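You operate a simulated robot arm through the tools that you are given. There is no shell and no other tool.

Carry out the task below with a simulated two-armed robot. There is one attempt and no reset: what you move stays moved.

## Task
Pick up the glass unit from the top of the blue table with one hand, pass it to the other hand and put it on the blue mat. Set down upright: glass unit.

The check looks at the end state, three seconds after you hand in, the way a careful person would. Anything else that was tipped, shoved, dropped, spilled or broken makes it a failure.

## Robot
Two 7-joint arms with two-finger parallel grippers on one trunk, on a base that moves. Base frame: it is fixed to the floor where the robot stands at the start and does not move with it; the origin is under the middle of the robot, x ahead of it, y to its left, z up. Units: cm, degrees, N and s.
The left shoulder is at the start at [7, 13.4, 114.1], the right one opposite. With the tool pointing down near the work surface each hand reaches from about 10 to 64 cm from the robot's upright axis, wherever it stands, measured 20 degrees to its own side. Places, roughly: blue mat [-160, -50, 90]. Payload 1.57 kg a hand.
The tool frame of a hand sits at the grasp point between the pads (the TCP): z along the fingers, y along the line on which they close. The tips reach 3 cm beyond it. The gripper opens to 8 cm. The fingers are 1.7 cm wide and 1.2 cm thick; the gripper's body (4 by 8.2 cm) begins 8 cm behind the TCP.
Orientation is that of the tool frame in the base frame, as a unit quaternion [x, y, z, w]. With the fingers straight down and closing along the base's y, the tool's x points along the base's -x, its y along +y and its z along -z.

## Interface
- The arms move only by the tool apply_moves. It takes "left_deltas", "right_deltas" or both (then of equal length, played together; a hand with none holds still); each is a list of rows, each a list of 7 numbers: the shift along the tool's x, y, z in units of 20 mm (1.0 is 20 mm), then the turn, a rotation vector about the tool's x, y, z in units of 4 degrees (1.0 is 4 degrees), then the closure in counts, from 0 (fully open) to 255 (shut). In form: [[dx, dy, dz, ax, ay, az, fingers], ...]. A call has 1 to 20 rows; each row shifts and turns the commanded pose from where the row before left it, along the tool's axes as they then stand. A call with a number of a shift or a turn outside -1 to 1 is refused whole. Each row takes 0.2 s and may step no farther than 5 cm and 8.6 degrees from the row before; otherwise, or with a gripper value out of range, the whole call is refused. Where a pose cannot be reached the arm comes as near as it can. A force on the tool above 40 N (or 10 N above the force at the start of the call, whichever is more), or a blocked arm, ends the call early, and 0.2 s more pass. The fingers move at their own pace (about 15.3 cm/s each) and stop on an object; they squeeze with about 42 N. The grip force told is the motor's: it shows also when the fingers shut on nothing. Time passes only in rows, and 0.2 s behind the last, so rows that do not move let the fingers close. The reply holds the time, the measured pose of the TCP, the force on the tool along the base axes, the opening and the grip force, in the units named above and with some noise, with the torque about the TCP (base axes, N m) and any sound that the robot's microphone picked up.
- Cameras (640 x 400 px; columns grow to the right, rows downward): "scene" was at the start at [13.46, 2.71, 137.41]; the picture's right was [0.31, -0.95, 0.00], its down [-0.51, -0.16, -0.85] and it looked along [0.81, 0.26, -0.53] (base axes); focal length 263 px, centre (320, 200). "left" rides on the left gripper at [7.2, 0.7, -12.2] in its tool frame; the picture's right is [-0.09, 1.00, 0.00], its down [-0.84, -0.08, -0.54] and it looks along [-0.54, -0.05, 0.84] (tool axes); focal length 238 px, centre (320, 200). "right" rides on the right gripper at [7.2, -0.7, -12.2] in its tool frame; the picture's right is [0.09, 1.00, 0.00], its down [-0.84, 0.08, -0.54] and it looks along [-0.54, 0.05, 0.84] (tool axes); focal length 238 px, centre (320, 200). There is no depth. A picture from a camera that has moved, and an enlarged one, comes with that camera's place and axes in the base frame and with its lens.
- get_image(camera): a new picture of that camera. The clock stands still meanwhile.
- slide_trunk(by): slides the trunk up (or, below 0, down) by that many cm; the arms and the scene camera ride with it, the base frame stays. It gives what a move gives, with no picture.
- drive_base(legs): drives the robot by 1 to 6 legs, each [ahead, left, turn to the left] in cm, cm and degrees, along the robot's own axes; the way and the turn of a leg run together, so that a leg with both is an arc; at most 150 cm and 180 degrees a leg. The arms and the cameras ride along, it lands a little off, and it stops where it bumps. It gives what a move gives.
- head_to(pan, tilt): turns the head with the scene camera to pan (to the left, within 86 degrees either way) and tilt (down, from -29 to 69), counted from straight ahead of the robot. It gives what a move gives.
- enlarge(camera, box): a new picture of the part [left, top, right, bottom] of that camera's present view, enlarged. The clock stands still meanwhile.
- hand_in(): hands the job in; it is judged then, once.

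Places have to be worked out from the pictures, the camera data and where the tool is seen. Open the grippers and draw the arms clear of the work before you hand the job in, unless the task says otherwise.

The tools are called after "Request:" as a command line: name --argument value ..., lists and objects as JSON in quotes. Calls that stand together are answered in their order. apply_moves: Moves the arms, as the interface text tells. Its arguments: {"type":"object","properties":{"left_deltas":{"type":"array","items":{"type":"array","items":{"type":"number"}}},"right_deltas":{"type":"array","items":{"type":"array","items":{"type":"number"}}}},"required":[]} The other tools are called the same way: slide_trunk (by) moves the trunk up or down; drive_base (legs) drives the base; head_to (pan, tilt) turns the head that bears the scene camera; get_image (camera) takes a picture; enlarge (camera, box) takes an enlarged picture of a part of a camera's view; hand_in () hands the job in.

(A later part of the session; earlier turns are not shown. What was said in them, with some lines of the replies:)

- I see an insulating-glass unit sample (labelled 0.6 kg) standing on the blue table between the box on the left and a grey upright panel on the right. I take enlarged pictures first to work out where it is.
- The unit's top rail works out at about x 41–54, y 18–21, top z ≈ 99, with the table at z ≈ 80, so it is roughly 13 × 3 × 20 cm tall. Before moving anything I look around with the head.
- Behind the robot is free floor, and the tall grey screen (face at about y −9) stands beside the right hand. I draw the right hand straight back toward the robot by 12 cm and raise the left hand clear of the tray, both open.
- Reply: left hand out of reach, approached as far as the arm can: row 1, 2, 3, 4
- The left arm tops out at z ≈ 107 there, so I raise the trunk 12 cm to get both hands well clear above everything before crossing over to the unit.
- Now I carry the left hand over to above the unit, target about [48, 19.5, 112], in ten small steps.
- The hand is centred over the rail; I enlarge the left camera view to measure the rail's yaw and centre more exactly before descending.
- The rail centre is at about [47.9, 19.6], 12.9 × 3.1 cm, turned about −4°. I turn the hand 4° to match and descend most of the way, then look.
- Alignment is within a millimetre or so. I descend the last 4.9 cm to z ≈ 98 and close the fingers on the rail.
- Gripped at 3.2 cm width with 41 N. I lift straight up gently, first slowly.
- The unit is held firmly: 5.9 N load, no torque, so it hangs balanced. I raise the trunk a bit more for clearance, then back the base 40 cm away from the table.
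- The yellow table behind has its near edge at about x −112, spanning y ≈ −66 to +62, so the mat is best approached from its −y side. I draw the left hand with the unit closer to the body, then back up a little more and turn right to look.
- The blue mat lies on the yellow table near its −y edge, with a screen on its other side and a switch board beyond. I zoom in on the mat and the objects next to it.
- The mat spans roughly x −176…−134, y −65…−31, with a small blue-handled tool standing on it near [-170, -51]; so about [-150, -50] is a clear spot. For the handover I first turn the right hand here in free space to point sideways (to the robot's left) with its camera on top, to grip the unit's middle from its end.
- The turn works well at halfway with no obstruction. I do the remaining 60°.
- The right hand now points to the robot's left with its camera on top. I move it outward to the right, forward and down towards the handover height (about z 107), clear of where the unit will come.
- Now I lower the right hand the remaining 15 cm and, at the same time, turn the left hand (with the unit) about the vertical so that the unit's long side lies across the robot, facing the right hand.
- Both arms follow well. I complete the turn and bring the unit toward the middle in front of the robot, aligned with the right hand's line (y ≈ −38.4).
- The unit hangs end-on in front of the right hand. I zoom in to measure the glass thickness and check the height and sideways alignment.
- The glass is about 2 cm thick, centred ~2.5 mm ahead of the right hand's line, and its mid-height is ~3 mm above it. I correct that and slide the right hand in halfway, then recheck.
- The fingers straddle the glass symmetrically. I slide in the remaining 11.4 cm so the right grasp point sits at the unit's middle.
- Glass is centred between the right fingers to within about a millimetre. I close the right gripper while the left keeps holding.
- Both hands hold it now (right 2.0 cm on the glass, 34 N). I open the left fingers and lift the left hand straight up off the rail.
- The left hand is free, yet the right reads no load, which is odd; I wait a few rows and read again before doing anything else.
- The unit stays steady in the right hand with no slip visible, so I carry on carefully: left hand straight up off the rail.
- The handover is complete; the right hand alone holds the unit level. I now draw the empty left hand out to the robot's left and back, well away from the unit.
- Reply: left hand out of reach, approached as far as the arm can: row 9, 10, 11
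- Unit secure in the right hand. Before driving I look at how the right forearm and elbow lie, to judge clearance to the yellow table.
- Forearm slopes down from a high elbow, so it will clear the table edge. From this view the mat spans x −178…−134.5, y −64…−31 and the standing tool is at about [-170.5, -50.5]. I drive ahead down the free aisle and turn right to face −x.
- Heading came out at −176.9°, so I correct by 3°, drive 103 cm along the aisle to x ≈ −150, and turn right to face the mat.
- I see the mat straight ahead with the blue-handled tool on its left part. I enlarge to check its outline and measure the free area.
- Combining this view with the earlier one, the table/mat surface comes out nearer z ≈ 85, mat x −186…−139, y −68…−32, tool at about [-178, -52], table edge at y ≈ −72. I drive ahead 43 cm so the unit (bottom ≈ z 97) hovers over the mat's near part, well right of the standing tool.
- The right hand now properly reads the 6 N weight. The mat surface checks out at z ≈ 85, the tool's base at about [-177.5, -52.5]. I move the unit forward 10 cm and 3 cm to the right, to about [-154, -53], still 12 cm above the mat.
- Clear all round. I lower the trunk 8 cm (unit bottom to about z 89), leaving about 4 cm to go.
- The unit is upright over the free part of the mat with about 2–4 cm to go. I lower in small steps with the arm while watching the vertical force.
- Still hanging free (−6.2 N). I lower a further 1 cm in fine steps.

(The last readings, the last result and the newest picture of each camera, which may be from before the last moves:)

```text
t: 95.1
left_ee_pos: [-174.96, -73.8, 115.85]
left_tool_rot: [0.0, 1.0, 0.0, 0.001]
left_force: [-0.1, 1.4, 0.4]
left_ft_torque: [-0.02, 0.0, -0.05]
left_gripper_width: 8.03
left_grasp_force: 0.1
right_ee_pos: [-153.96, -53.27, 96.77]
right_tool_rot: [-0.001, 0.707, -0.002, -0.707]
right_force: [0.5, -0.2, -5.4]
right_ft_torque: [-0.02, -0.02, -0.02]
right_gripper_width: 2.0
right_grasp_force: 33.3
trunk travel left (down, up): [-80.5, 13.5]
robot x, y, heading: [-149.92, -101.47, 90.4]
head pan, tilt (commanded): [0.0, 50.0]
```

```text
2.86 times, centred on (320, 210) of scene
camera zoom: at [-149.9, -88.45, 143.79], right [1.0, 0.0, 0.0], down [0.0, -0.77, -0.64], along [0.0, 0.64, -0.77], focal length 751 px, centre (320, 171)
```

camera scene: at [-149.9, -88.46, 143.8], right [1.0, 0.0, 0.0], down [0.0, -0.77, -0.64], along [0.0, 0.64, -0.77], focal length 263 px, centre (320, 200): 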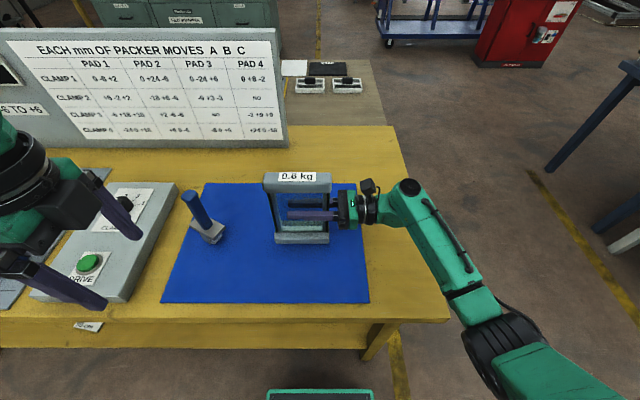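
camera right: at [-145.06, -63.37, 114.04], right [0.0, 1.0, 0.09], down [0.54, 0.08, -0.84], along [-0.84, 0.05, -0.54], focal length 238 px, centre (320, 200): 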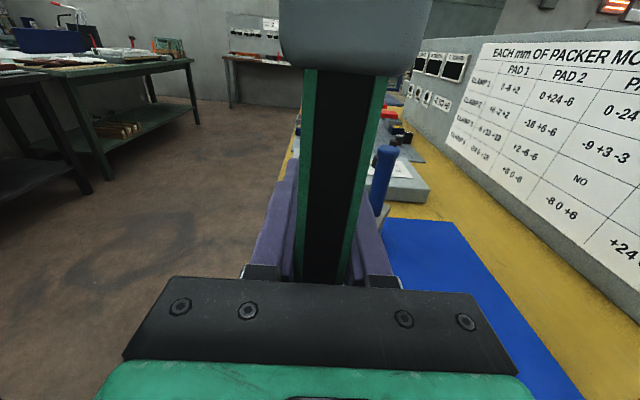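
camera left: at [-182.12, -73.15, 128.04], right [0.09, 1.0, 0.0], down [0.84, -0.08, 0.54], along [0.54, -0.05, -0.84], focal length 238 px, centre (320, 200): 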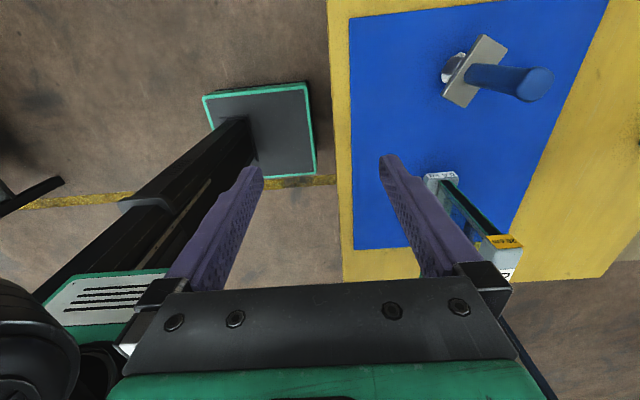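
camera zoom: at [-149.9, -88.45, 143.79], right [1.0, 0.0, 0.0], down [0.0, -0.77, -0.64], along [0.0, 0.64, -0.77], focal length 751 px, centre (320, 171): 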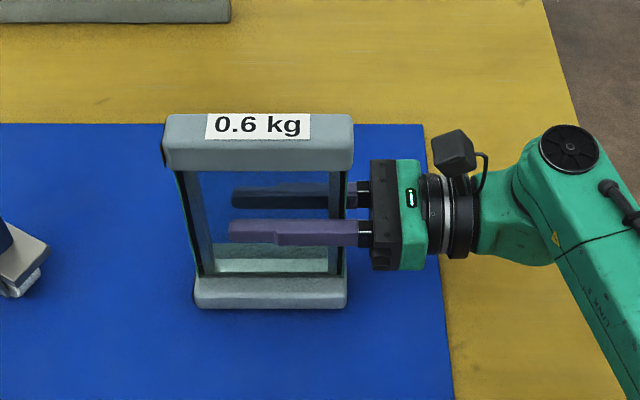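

Still free (−5.4 N within noise) at TCP z 96.8. I go on with another 0.8 cm in 2 mm steps.

Request:
apply_moves --right_deltas '[[-0.1, 0, 0, 0, 0, 0, 255], [-0.1, 0, 0, 0, 0, 0, 255], [-0.1, 0, 0, 0, 0, 0, 255], [-0.1, 0, 0, 0, 0, 0, 255], [0, 0, 0, 0, 0, 0, 255]]'

```text
t: 96.3
left_ee_pos: [-174.87, -73.88, 115.81]
left_tool_rot: [0.0, 1.0, 0.0, 0.001]
left_force: [-0.2, -0.2, -1.2]
left_ft_torque: [0.01, -0.04, 0.0]
left_gripper_width: 8.0
left_grasp_force: 0.1
right_ee_pos: [-154.04, -53.35, 95.97]
right_tool_rot: [0.0, 0.707, -0.001, -0.707]
right_force: [0.2, 0.5, -5.8]
right_ft_torque: [0.0, 0.02, -0.03]
right_gripper_width: 2.0
right_grasp_force: 33.6
trunk travel left (down, up): [-80.5, 13.5]
robot x, y, heading: [-149.67, -101.26, 90.1]
head pan, tilt (commanded): [0.0, 50.0]
```

No contact yet at z 96.0; next 0.5 cm in 1 mm steps.

Request:
apply_moves --right_deltas '[[-0.05, 0, 0, 0, 0, 0, 255], [-0.05, 0, 0, 0, 0, 0, 255], [-0.05, 0, 0, 0, 0, 0, 255], [-0.05, 0, 0, 0, 0, 0, 255], [-0.05, 0, 0, 0, 0, 0, 255], [0, 0, 0, 0, 0, 0, 255]]'

Request:
enlarge --camera "scene" --box '[240, 140, 400, 280]'

Request:
enlarge --camera "left" --box '[380, 140, 560, 300]'

```text
t: 97.7
left_ee_pos: [-174.88, -73.93, 115.93]
left_tool_rot: [0.001, 1.0, 0.001, 0.002]
left_force: [0.2, -0.5, -0.3]
left_ft_torque: [-0.01, 0.02, -0.05]
left_gripper_width: 8.0
left_grasp_force: 0.1
right_ee_pos: [-154.08, -53.41, 95.71]
right_tool_rot: [0.002, -0.707, 0.001, 0.708]
right_force: [1.7, 4.2, 6.1]
right_ft_torque: [0.02, -1.06, 0.27]
right_gripper_width: 2.0
right_grasp_force: 34.3
trunk travel left (down, up): [-80.5, 13.5]
robot x, y, heading: [-150.02, -100.89, 90.0]
head pan, tilt (commanded): [0.0, 50.0]
```

```text
2.86 times, centred on (320, 210) of scene
camera zoom: at [-149.86, -88.57, 143.82], right [1.0, 0.0, 0.0], down [0.0, -0.77, -0.64], along [0.0, 0.64, -0.77], focal length 751 px, centre (320, 171)
```

zoom: 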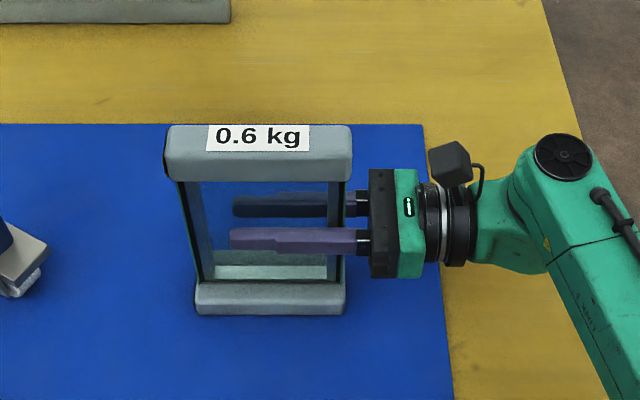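

```text
2.50 times, centred on (470, 220) of left
camera zoom: at [-182.08, -73.24, 128.1], right [0.09, 1.0, 0.0], down [0.84, -0.08, 0.54], along [0.54, -0.05, -0.84], focal length 596 px, centre (-55, 150)
```

zoom: 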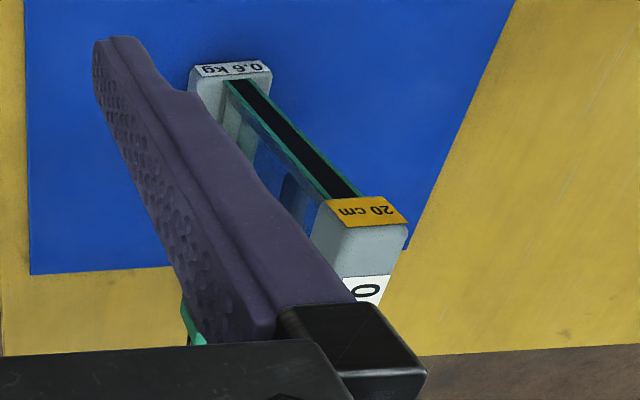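

Contact: the vertical force swung from −5.8 to +6.1 N, so the unit stands on the mat at TCP z ≈ 95.8, slightly pressed. I ease up about 1 mm to relax the arm before letting go.

Request:
apply_moves --right_deltas '[[0.05, 0, 0, 0, 0, 0, 255], [0, 0, 0, 0, 0, 0, 255], [0, 0, 0, 0, 0, 0, 255]]'

Request:
get_image --camera "right"

```text
t: 98.5
left_ee_pos: [-174.84, -73.84, 115.97]
left_tool_rot: [0.0, 1.0, 0.0, 0.002]
left_force: [0.1, 0.0, 0.0]
left_ft_torque: [-0.02, 0.03, 0.01]
left_gripper_width: 8.02
left_grasp_force: 0.1
right_ee_pos: [-154.01, -53.44, 95.66]
right_tool_rot: [-0.001, 0.707, -0.001, -0.707]
right_force: [2.6, 5.5, 7.5]
right_ft_torque: [0.27, -0.97, 0.39]
right_gripper_width: 2.0
right_grasp_force: 33.5
trunk travel left (down, up): [-80.5, 13.5]
robot x, y, heading: [-149.96, -101.22, 90.1]
head pan, tilt (commanded): [0.0, 50.0]
```

```text
taken
camera right: at [-141.94, -53.88, 102.79], right [0.0, 1.0, 0.09], down [0.54, 0.08, -0.84], along [-0.84, 0.05, -0.54], focal length 238 px, centre (320, 200)
```

right: 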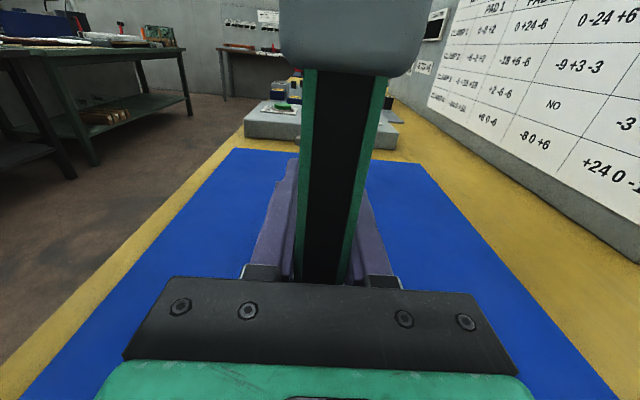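

Force is still a bit high at 7.5 N; I ease up another 1.5 mm.

Request:
apply_moves --right_deltas '[[0.04, 0, 0, 0, 0, 0, 255], [0.04, 0, 0, 0, 0, 0, 255], [0, 0, 0, 0, 0, 0, 255], [0, 0, 0, 0, 0, 0, 255]]'

```text
t: 99.5
left_ee_pos: [-174.95, -73.83, 115.91]
left_tool_rot: [0.0, 1.0, 0.0, 0.001]
left_force: [0.1, -0.7, -0.2]
left_ft_torque: [0.03, -0.01, -0.04]
left_gripper_width: 8.02
left_grasp_force: 0.0
right_ee_pos: [-154.04, -53.5, 95.57]
right_tool_rot: [0.0, 0.707, -0.003, -0.707]
right_force: [-0.1, 1.1, -1.7]
right_ft_torque: [0.28, 0.21, -0.09]
right_gripper_width: 1.97
right_grasp_force: 33.5
trunk travel left (down, up): [-80.5, 13.5]
robot x, y, heading: [-149.78, -100.98, 89.9]
head pan, tilt (commanded): [0.0, 50.0]
```

Now the mat carries most of the weight (−1.7 N on the hand) with little side force. I open the right fingers gradually.

Request:
apply_moves --right_deltas '[[0, 0, 0, 0, 0, 0, 185], [0, 0, 0, 0, 0, 0, 175], [0, 0, 0, 0, 0, 0, 155], [0, 0, 0, 0, 0, 0, 120], [0, 0, 0, 0, 0, 0, 60], [0, 0, 0, 0, 0, 0, 0], [0, 0, 0, 0, 0, 0, 0]]'

Request:
get_image --camera "right"

Request:
enlarge --camera "scene" --box '[240, 140, 400, 280]'

Request:
enlarge --camera "left" --box '[380, 140, 560, 300]'

```text
t: 101.1
left_ee_pos: [-175.02, -73.98, 115.83]
left_tool_rot: [-0.001, 1.0, 0.0, 0.001]
left_force: [-0.7, 1.1, -1.0]
left_ft_torque: [0.03, 0.01, 0.02]
left_gripper_width: 8.02
left_grasp_force: 0.1
right_ee_pos: [-154.03, -53.39, 95.74]
right_tool_rot: [-0.001, 0.707, -0.001, -0.707]
right_force: [-0.2, -0.2, 0.3]
right_ft_torque: [-0.01, -0.02, -0.01]
right_gripper_width: 7.98
right_grasp_force: 0.1
trunk travel left (down, up): [-80.5, 13.5]
robot x, y, heading: [-149.71, -101.04, 90.1]
head pan, tilt (commanded): [0.0, 50.0]
```

```text
taken
camera right: at [-141.94, -53.88, 102.88], right [0.0, 1.0, 0.09], down [0.54, 0.08, -0.84], along [-0.84, 0.05, -0.54], focal length 238 px, centre (320, 200)
```

right: 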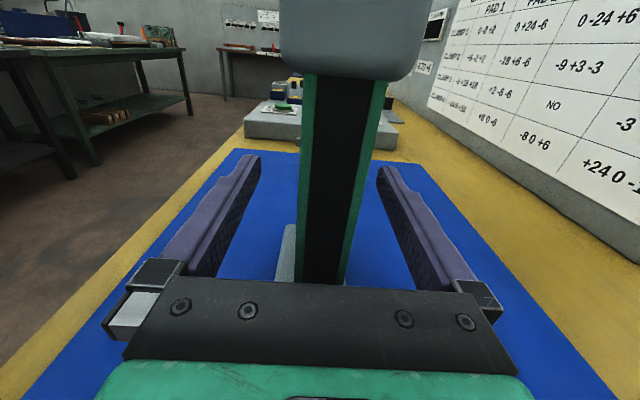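

```text
2.86 times, centred on (320, 210) of scene
camera zoom: at [-149.9, -88.55, 143.8], right [1.0, 0.0, 0.0], down [0.0, -0.77, -0.64], along [0.0, 0.64, -0.77], focal length 751 px, centre (320, 171)
```

zoom: 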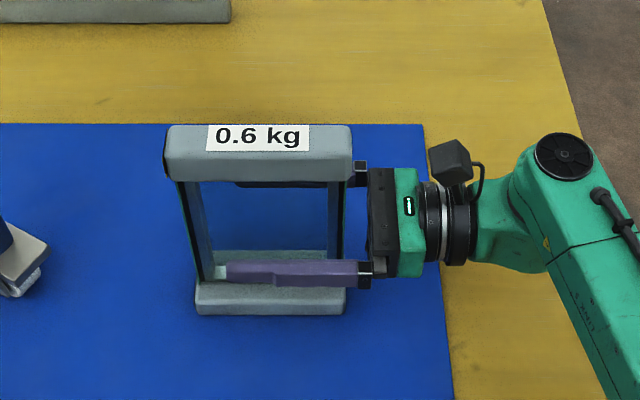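

```text
2.50 times, centred on (470, 220) of left
camera zoom: at [-182.11, -73.23, 128.07], right [0.09, 1.0, 0.0], down [0.84, -0.08, 0.54], along [0.54, -0.05, -0.84], focal length 596 px, centre (-55, 150)
```

zoom: 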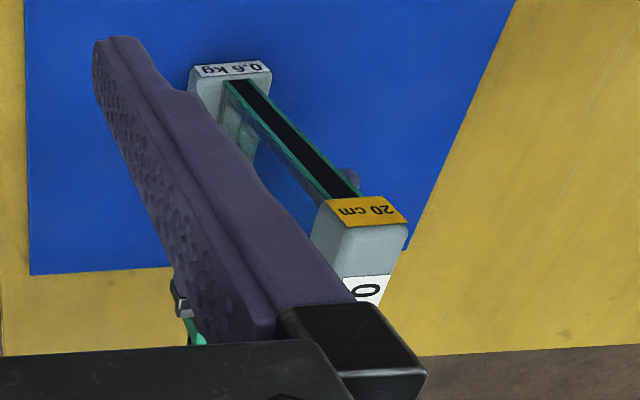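

The unit stands upright and free on the mat. I withdraw the right hand straight back along its fingers, away from the unit.

Request:
apply_moves --right_deltas '[[0, 0, -0.4, 0, 0, 0, 0], [0, 0, -0.8, 0, 0, 0, 0], [0, 0, -0.9, 0, 0, 0, 0], [0, 0, -0.9, 0, 0, 0, 0], [0, 0, -0.9, 0, 0, 0, 0], [0, 0, -0.9, 0, 0, 0, 0], [0, 0, -0.9, 0, 0, 0, 0], [0, 0, -0.9, 0, 0, 0, 0], [0, 0, -0.9, 0, 0, 0, 0]]'

Request:
get_image --camera "scene"

Request:
get_image --camera "right"

```text
t: 103.1
left_ee_pos: [-174.73, -73.82, 115.91]
left_tool_rot: [0.0, 1.0, 0.0, 0.001]
left_force: [0.6, 1.2, -1.6]
left_ft_torque: [0.01, -0.02, -0.04]
left_gripper_width: 8.0
left_grasp_force: 0.0
right_ee_pos: [-138.94, -53.36, 95.79]
right_tool_rot: [0.0, -0.707, 0.002, 0.707]
right_force: [-0.9, 0.0, 0.1]
right_ft_torque: [0.01, -0.02, 0.01]
right_gripper_width: 8.01
right_grasp_force: 0.0
trunk travel left (down, up): [-80.5, 13.5]
robot x, y, heading: [-149.61, -101.03, 90.0]
head pan, tilt (commanded): [0.0, 50.0]
```

```text
taken
camera scene: at [-149.84, -88.55, 143.8], right [1.0, 0.0, 0.0], down [0.0, -0.77, -0.64], along [0.0, 0.64, -0.77], focal length 263 px, centre (320, 200)
```

scene: 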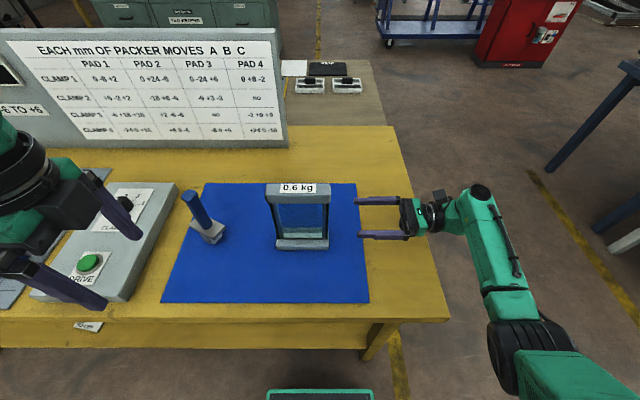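

```text
taken
camera right: at [-126.89, -53.77, 103.0], right [0.0, 1.0, 0.09], down [0.54, 0.08, -0.84], along [-0.84, 0.05, -0.54], focal length 238 px, centre (320, 200)
```

right: 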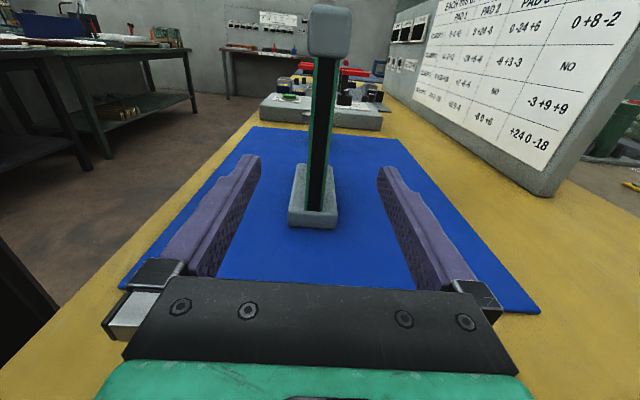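

The unit stands square on the mat, undisturbed. I raise both hands with the trunk and then back the robot away from the table.

Request:
slide_trunk --by 10

Request:
drive_base --legs '[[-35, 0, 0]]'

Request:
head_to --pan 0 --tilt 35

Request:
get_image --camera "scene"

Request:
enlarge --camera "scene" --box '[180, 160, 420, 310]'

```text
t: 104.4
left_ee_pos: [-174.84, -74.0, 125.77]
left_tool_rot: [0.0, 1.0, 0.0, 0.001]
left_force: [0.3, 0.0, -1.1]
left_ft_torque: [-0.02, 0.03, 0.0]
left_gripper_width: 8.01
left_grasp_force: 0.2
right_ee_pos: [-139.01, -53.41, 105.88]
right_tool_rot: [-0.002, 0.707, -0.004, -0.707]
right_force: [0.0, 0.7, -0.1]
right_ft_torque: [-0.01, -0.01, 0.01]
right_gripper_width: 7.99
right_grasp_force: 0.0
trunk travel left (down, up): [-90.5, 3.5]
robot x, y, heading: [-149.95, -101.1, 90.4]
head pan, tilt (commanded): [0.0, 50.0]
```

```text
t: 106.7
left_ee_pos: [-174.85, -108.9, 125.75]
left_tool_rot: [-0.003, 1.0, 0.0, 0.001]
left_force: [-0.2, 0.4, -0.4]
left_ft_torque: [-0.01, 0.01, 0.01]
left_gripper_width: 7.99
left_grasp_force: 0.0
right_ee_pos: [-138.99, -88.03, 105.89]
right_tool_rot: [-0.001, 0.707, -0.004, -0.707]
right_force: [-0.3, -0.6, -1.2]
right_ft_torque: [0.0, 0.02, 0.0]
right_gripper_width: 7.99
right_grasp_force: 0.1
trunk travel left (down, up): [-90.5, 3.5]
robot x, y, heading: [-149.54, -135.83, 90.6]
head pan, tilt (commanded): [0.0, 50.0]
```

```text
t: 107.5
left_ee_pos: [-174.81, -109.21, 125.88]
left_tool_rot: [-0.002, 1.0, 0.001, 0.001]
left_force: [-0.6, 0.3, 0.3]
left_ft_torque: [0.01, -0.01, 0.0]
left_gripper_width: 7.99
left_grasp_force: 0.1
right_ee_pos: [-139.04, -88.12, 105.87]
right_tool_rot: [-0.003, 0.707, -0.004, -0.707]
right_force: [-0.2, 0.5, 0.1]
right_ft_torque: [0.02, -0.01, 0.0]
right_gripper_width: 8.0
right_grasp_force: 0.0
trunk travel left (down, up): [-90.5, 3.5]
robot x, y, heading: [-149.73, -136.17, 90.7]
head pan, tilt (commanded): [0.0, 35.0]
```

```text
taken
camera scene: at [-149.74, -122.45, 155.98], right [1.0, 0.01, 0.0], down [0.01, -0.57, -0.82], along [-0.01, 0.82, -0.57], focal length 263 px, centre (320, 200)
```

scene: 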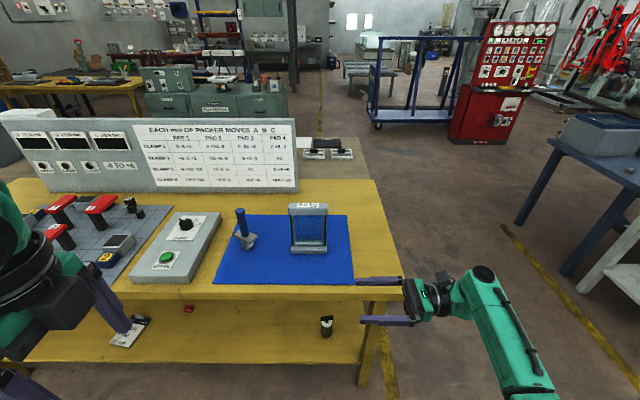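

```text
2.67 times, centred on (300, 235) of scene
camera zoom: at [-149.74, -122.45, 155.98], right [1.0, 0.01, 0.0], down [0.01, -0.57, -0.82], along [-0.01, 0.82, -0.57], focal length 701 px, centre (373, 107)
```

zoom: 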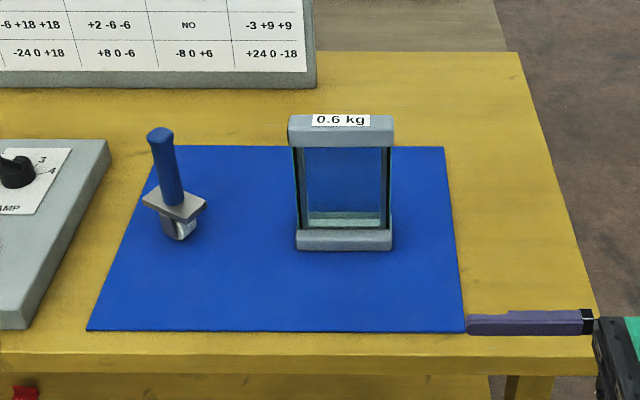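

The unit stands upright on the blue mat. The standing tool and the switch board next to it look untouched, both grippers are open, and the arms are clear, so I hand in.

Request:
hand_in

```text
The job is handed in.
```

The glass unit is standing upright on the blue mat, at about [-154, -53]. I have handed the job in but don't know the verdict yet.

- **Pick-up:** the left hand took the unit off the blue table by its top rail.
- **Handover:** in the open floor between the tables, the right hand gripped the glass from the end, at mid-height. The left hand then let go.
- **Placing:** I drove round to the mat's near side and lowered the unit until the force reading showed contact. Then I opened the right fingers gradually and drew the hand straight back.

In the last pictures, the blue-handled tool on the mat and the switch board beside it look untouched. I saw no sign of anything else being moved or knocked over. Both grippers are open, and the robot is backed away from the table.

For a while after the handover, the right hand's force sensor read no load. It showed the expected 6 N before placing. The unit did not visibly slip at any point.
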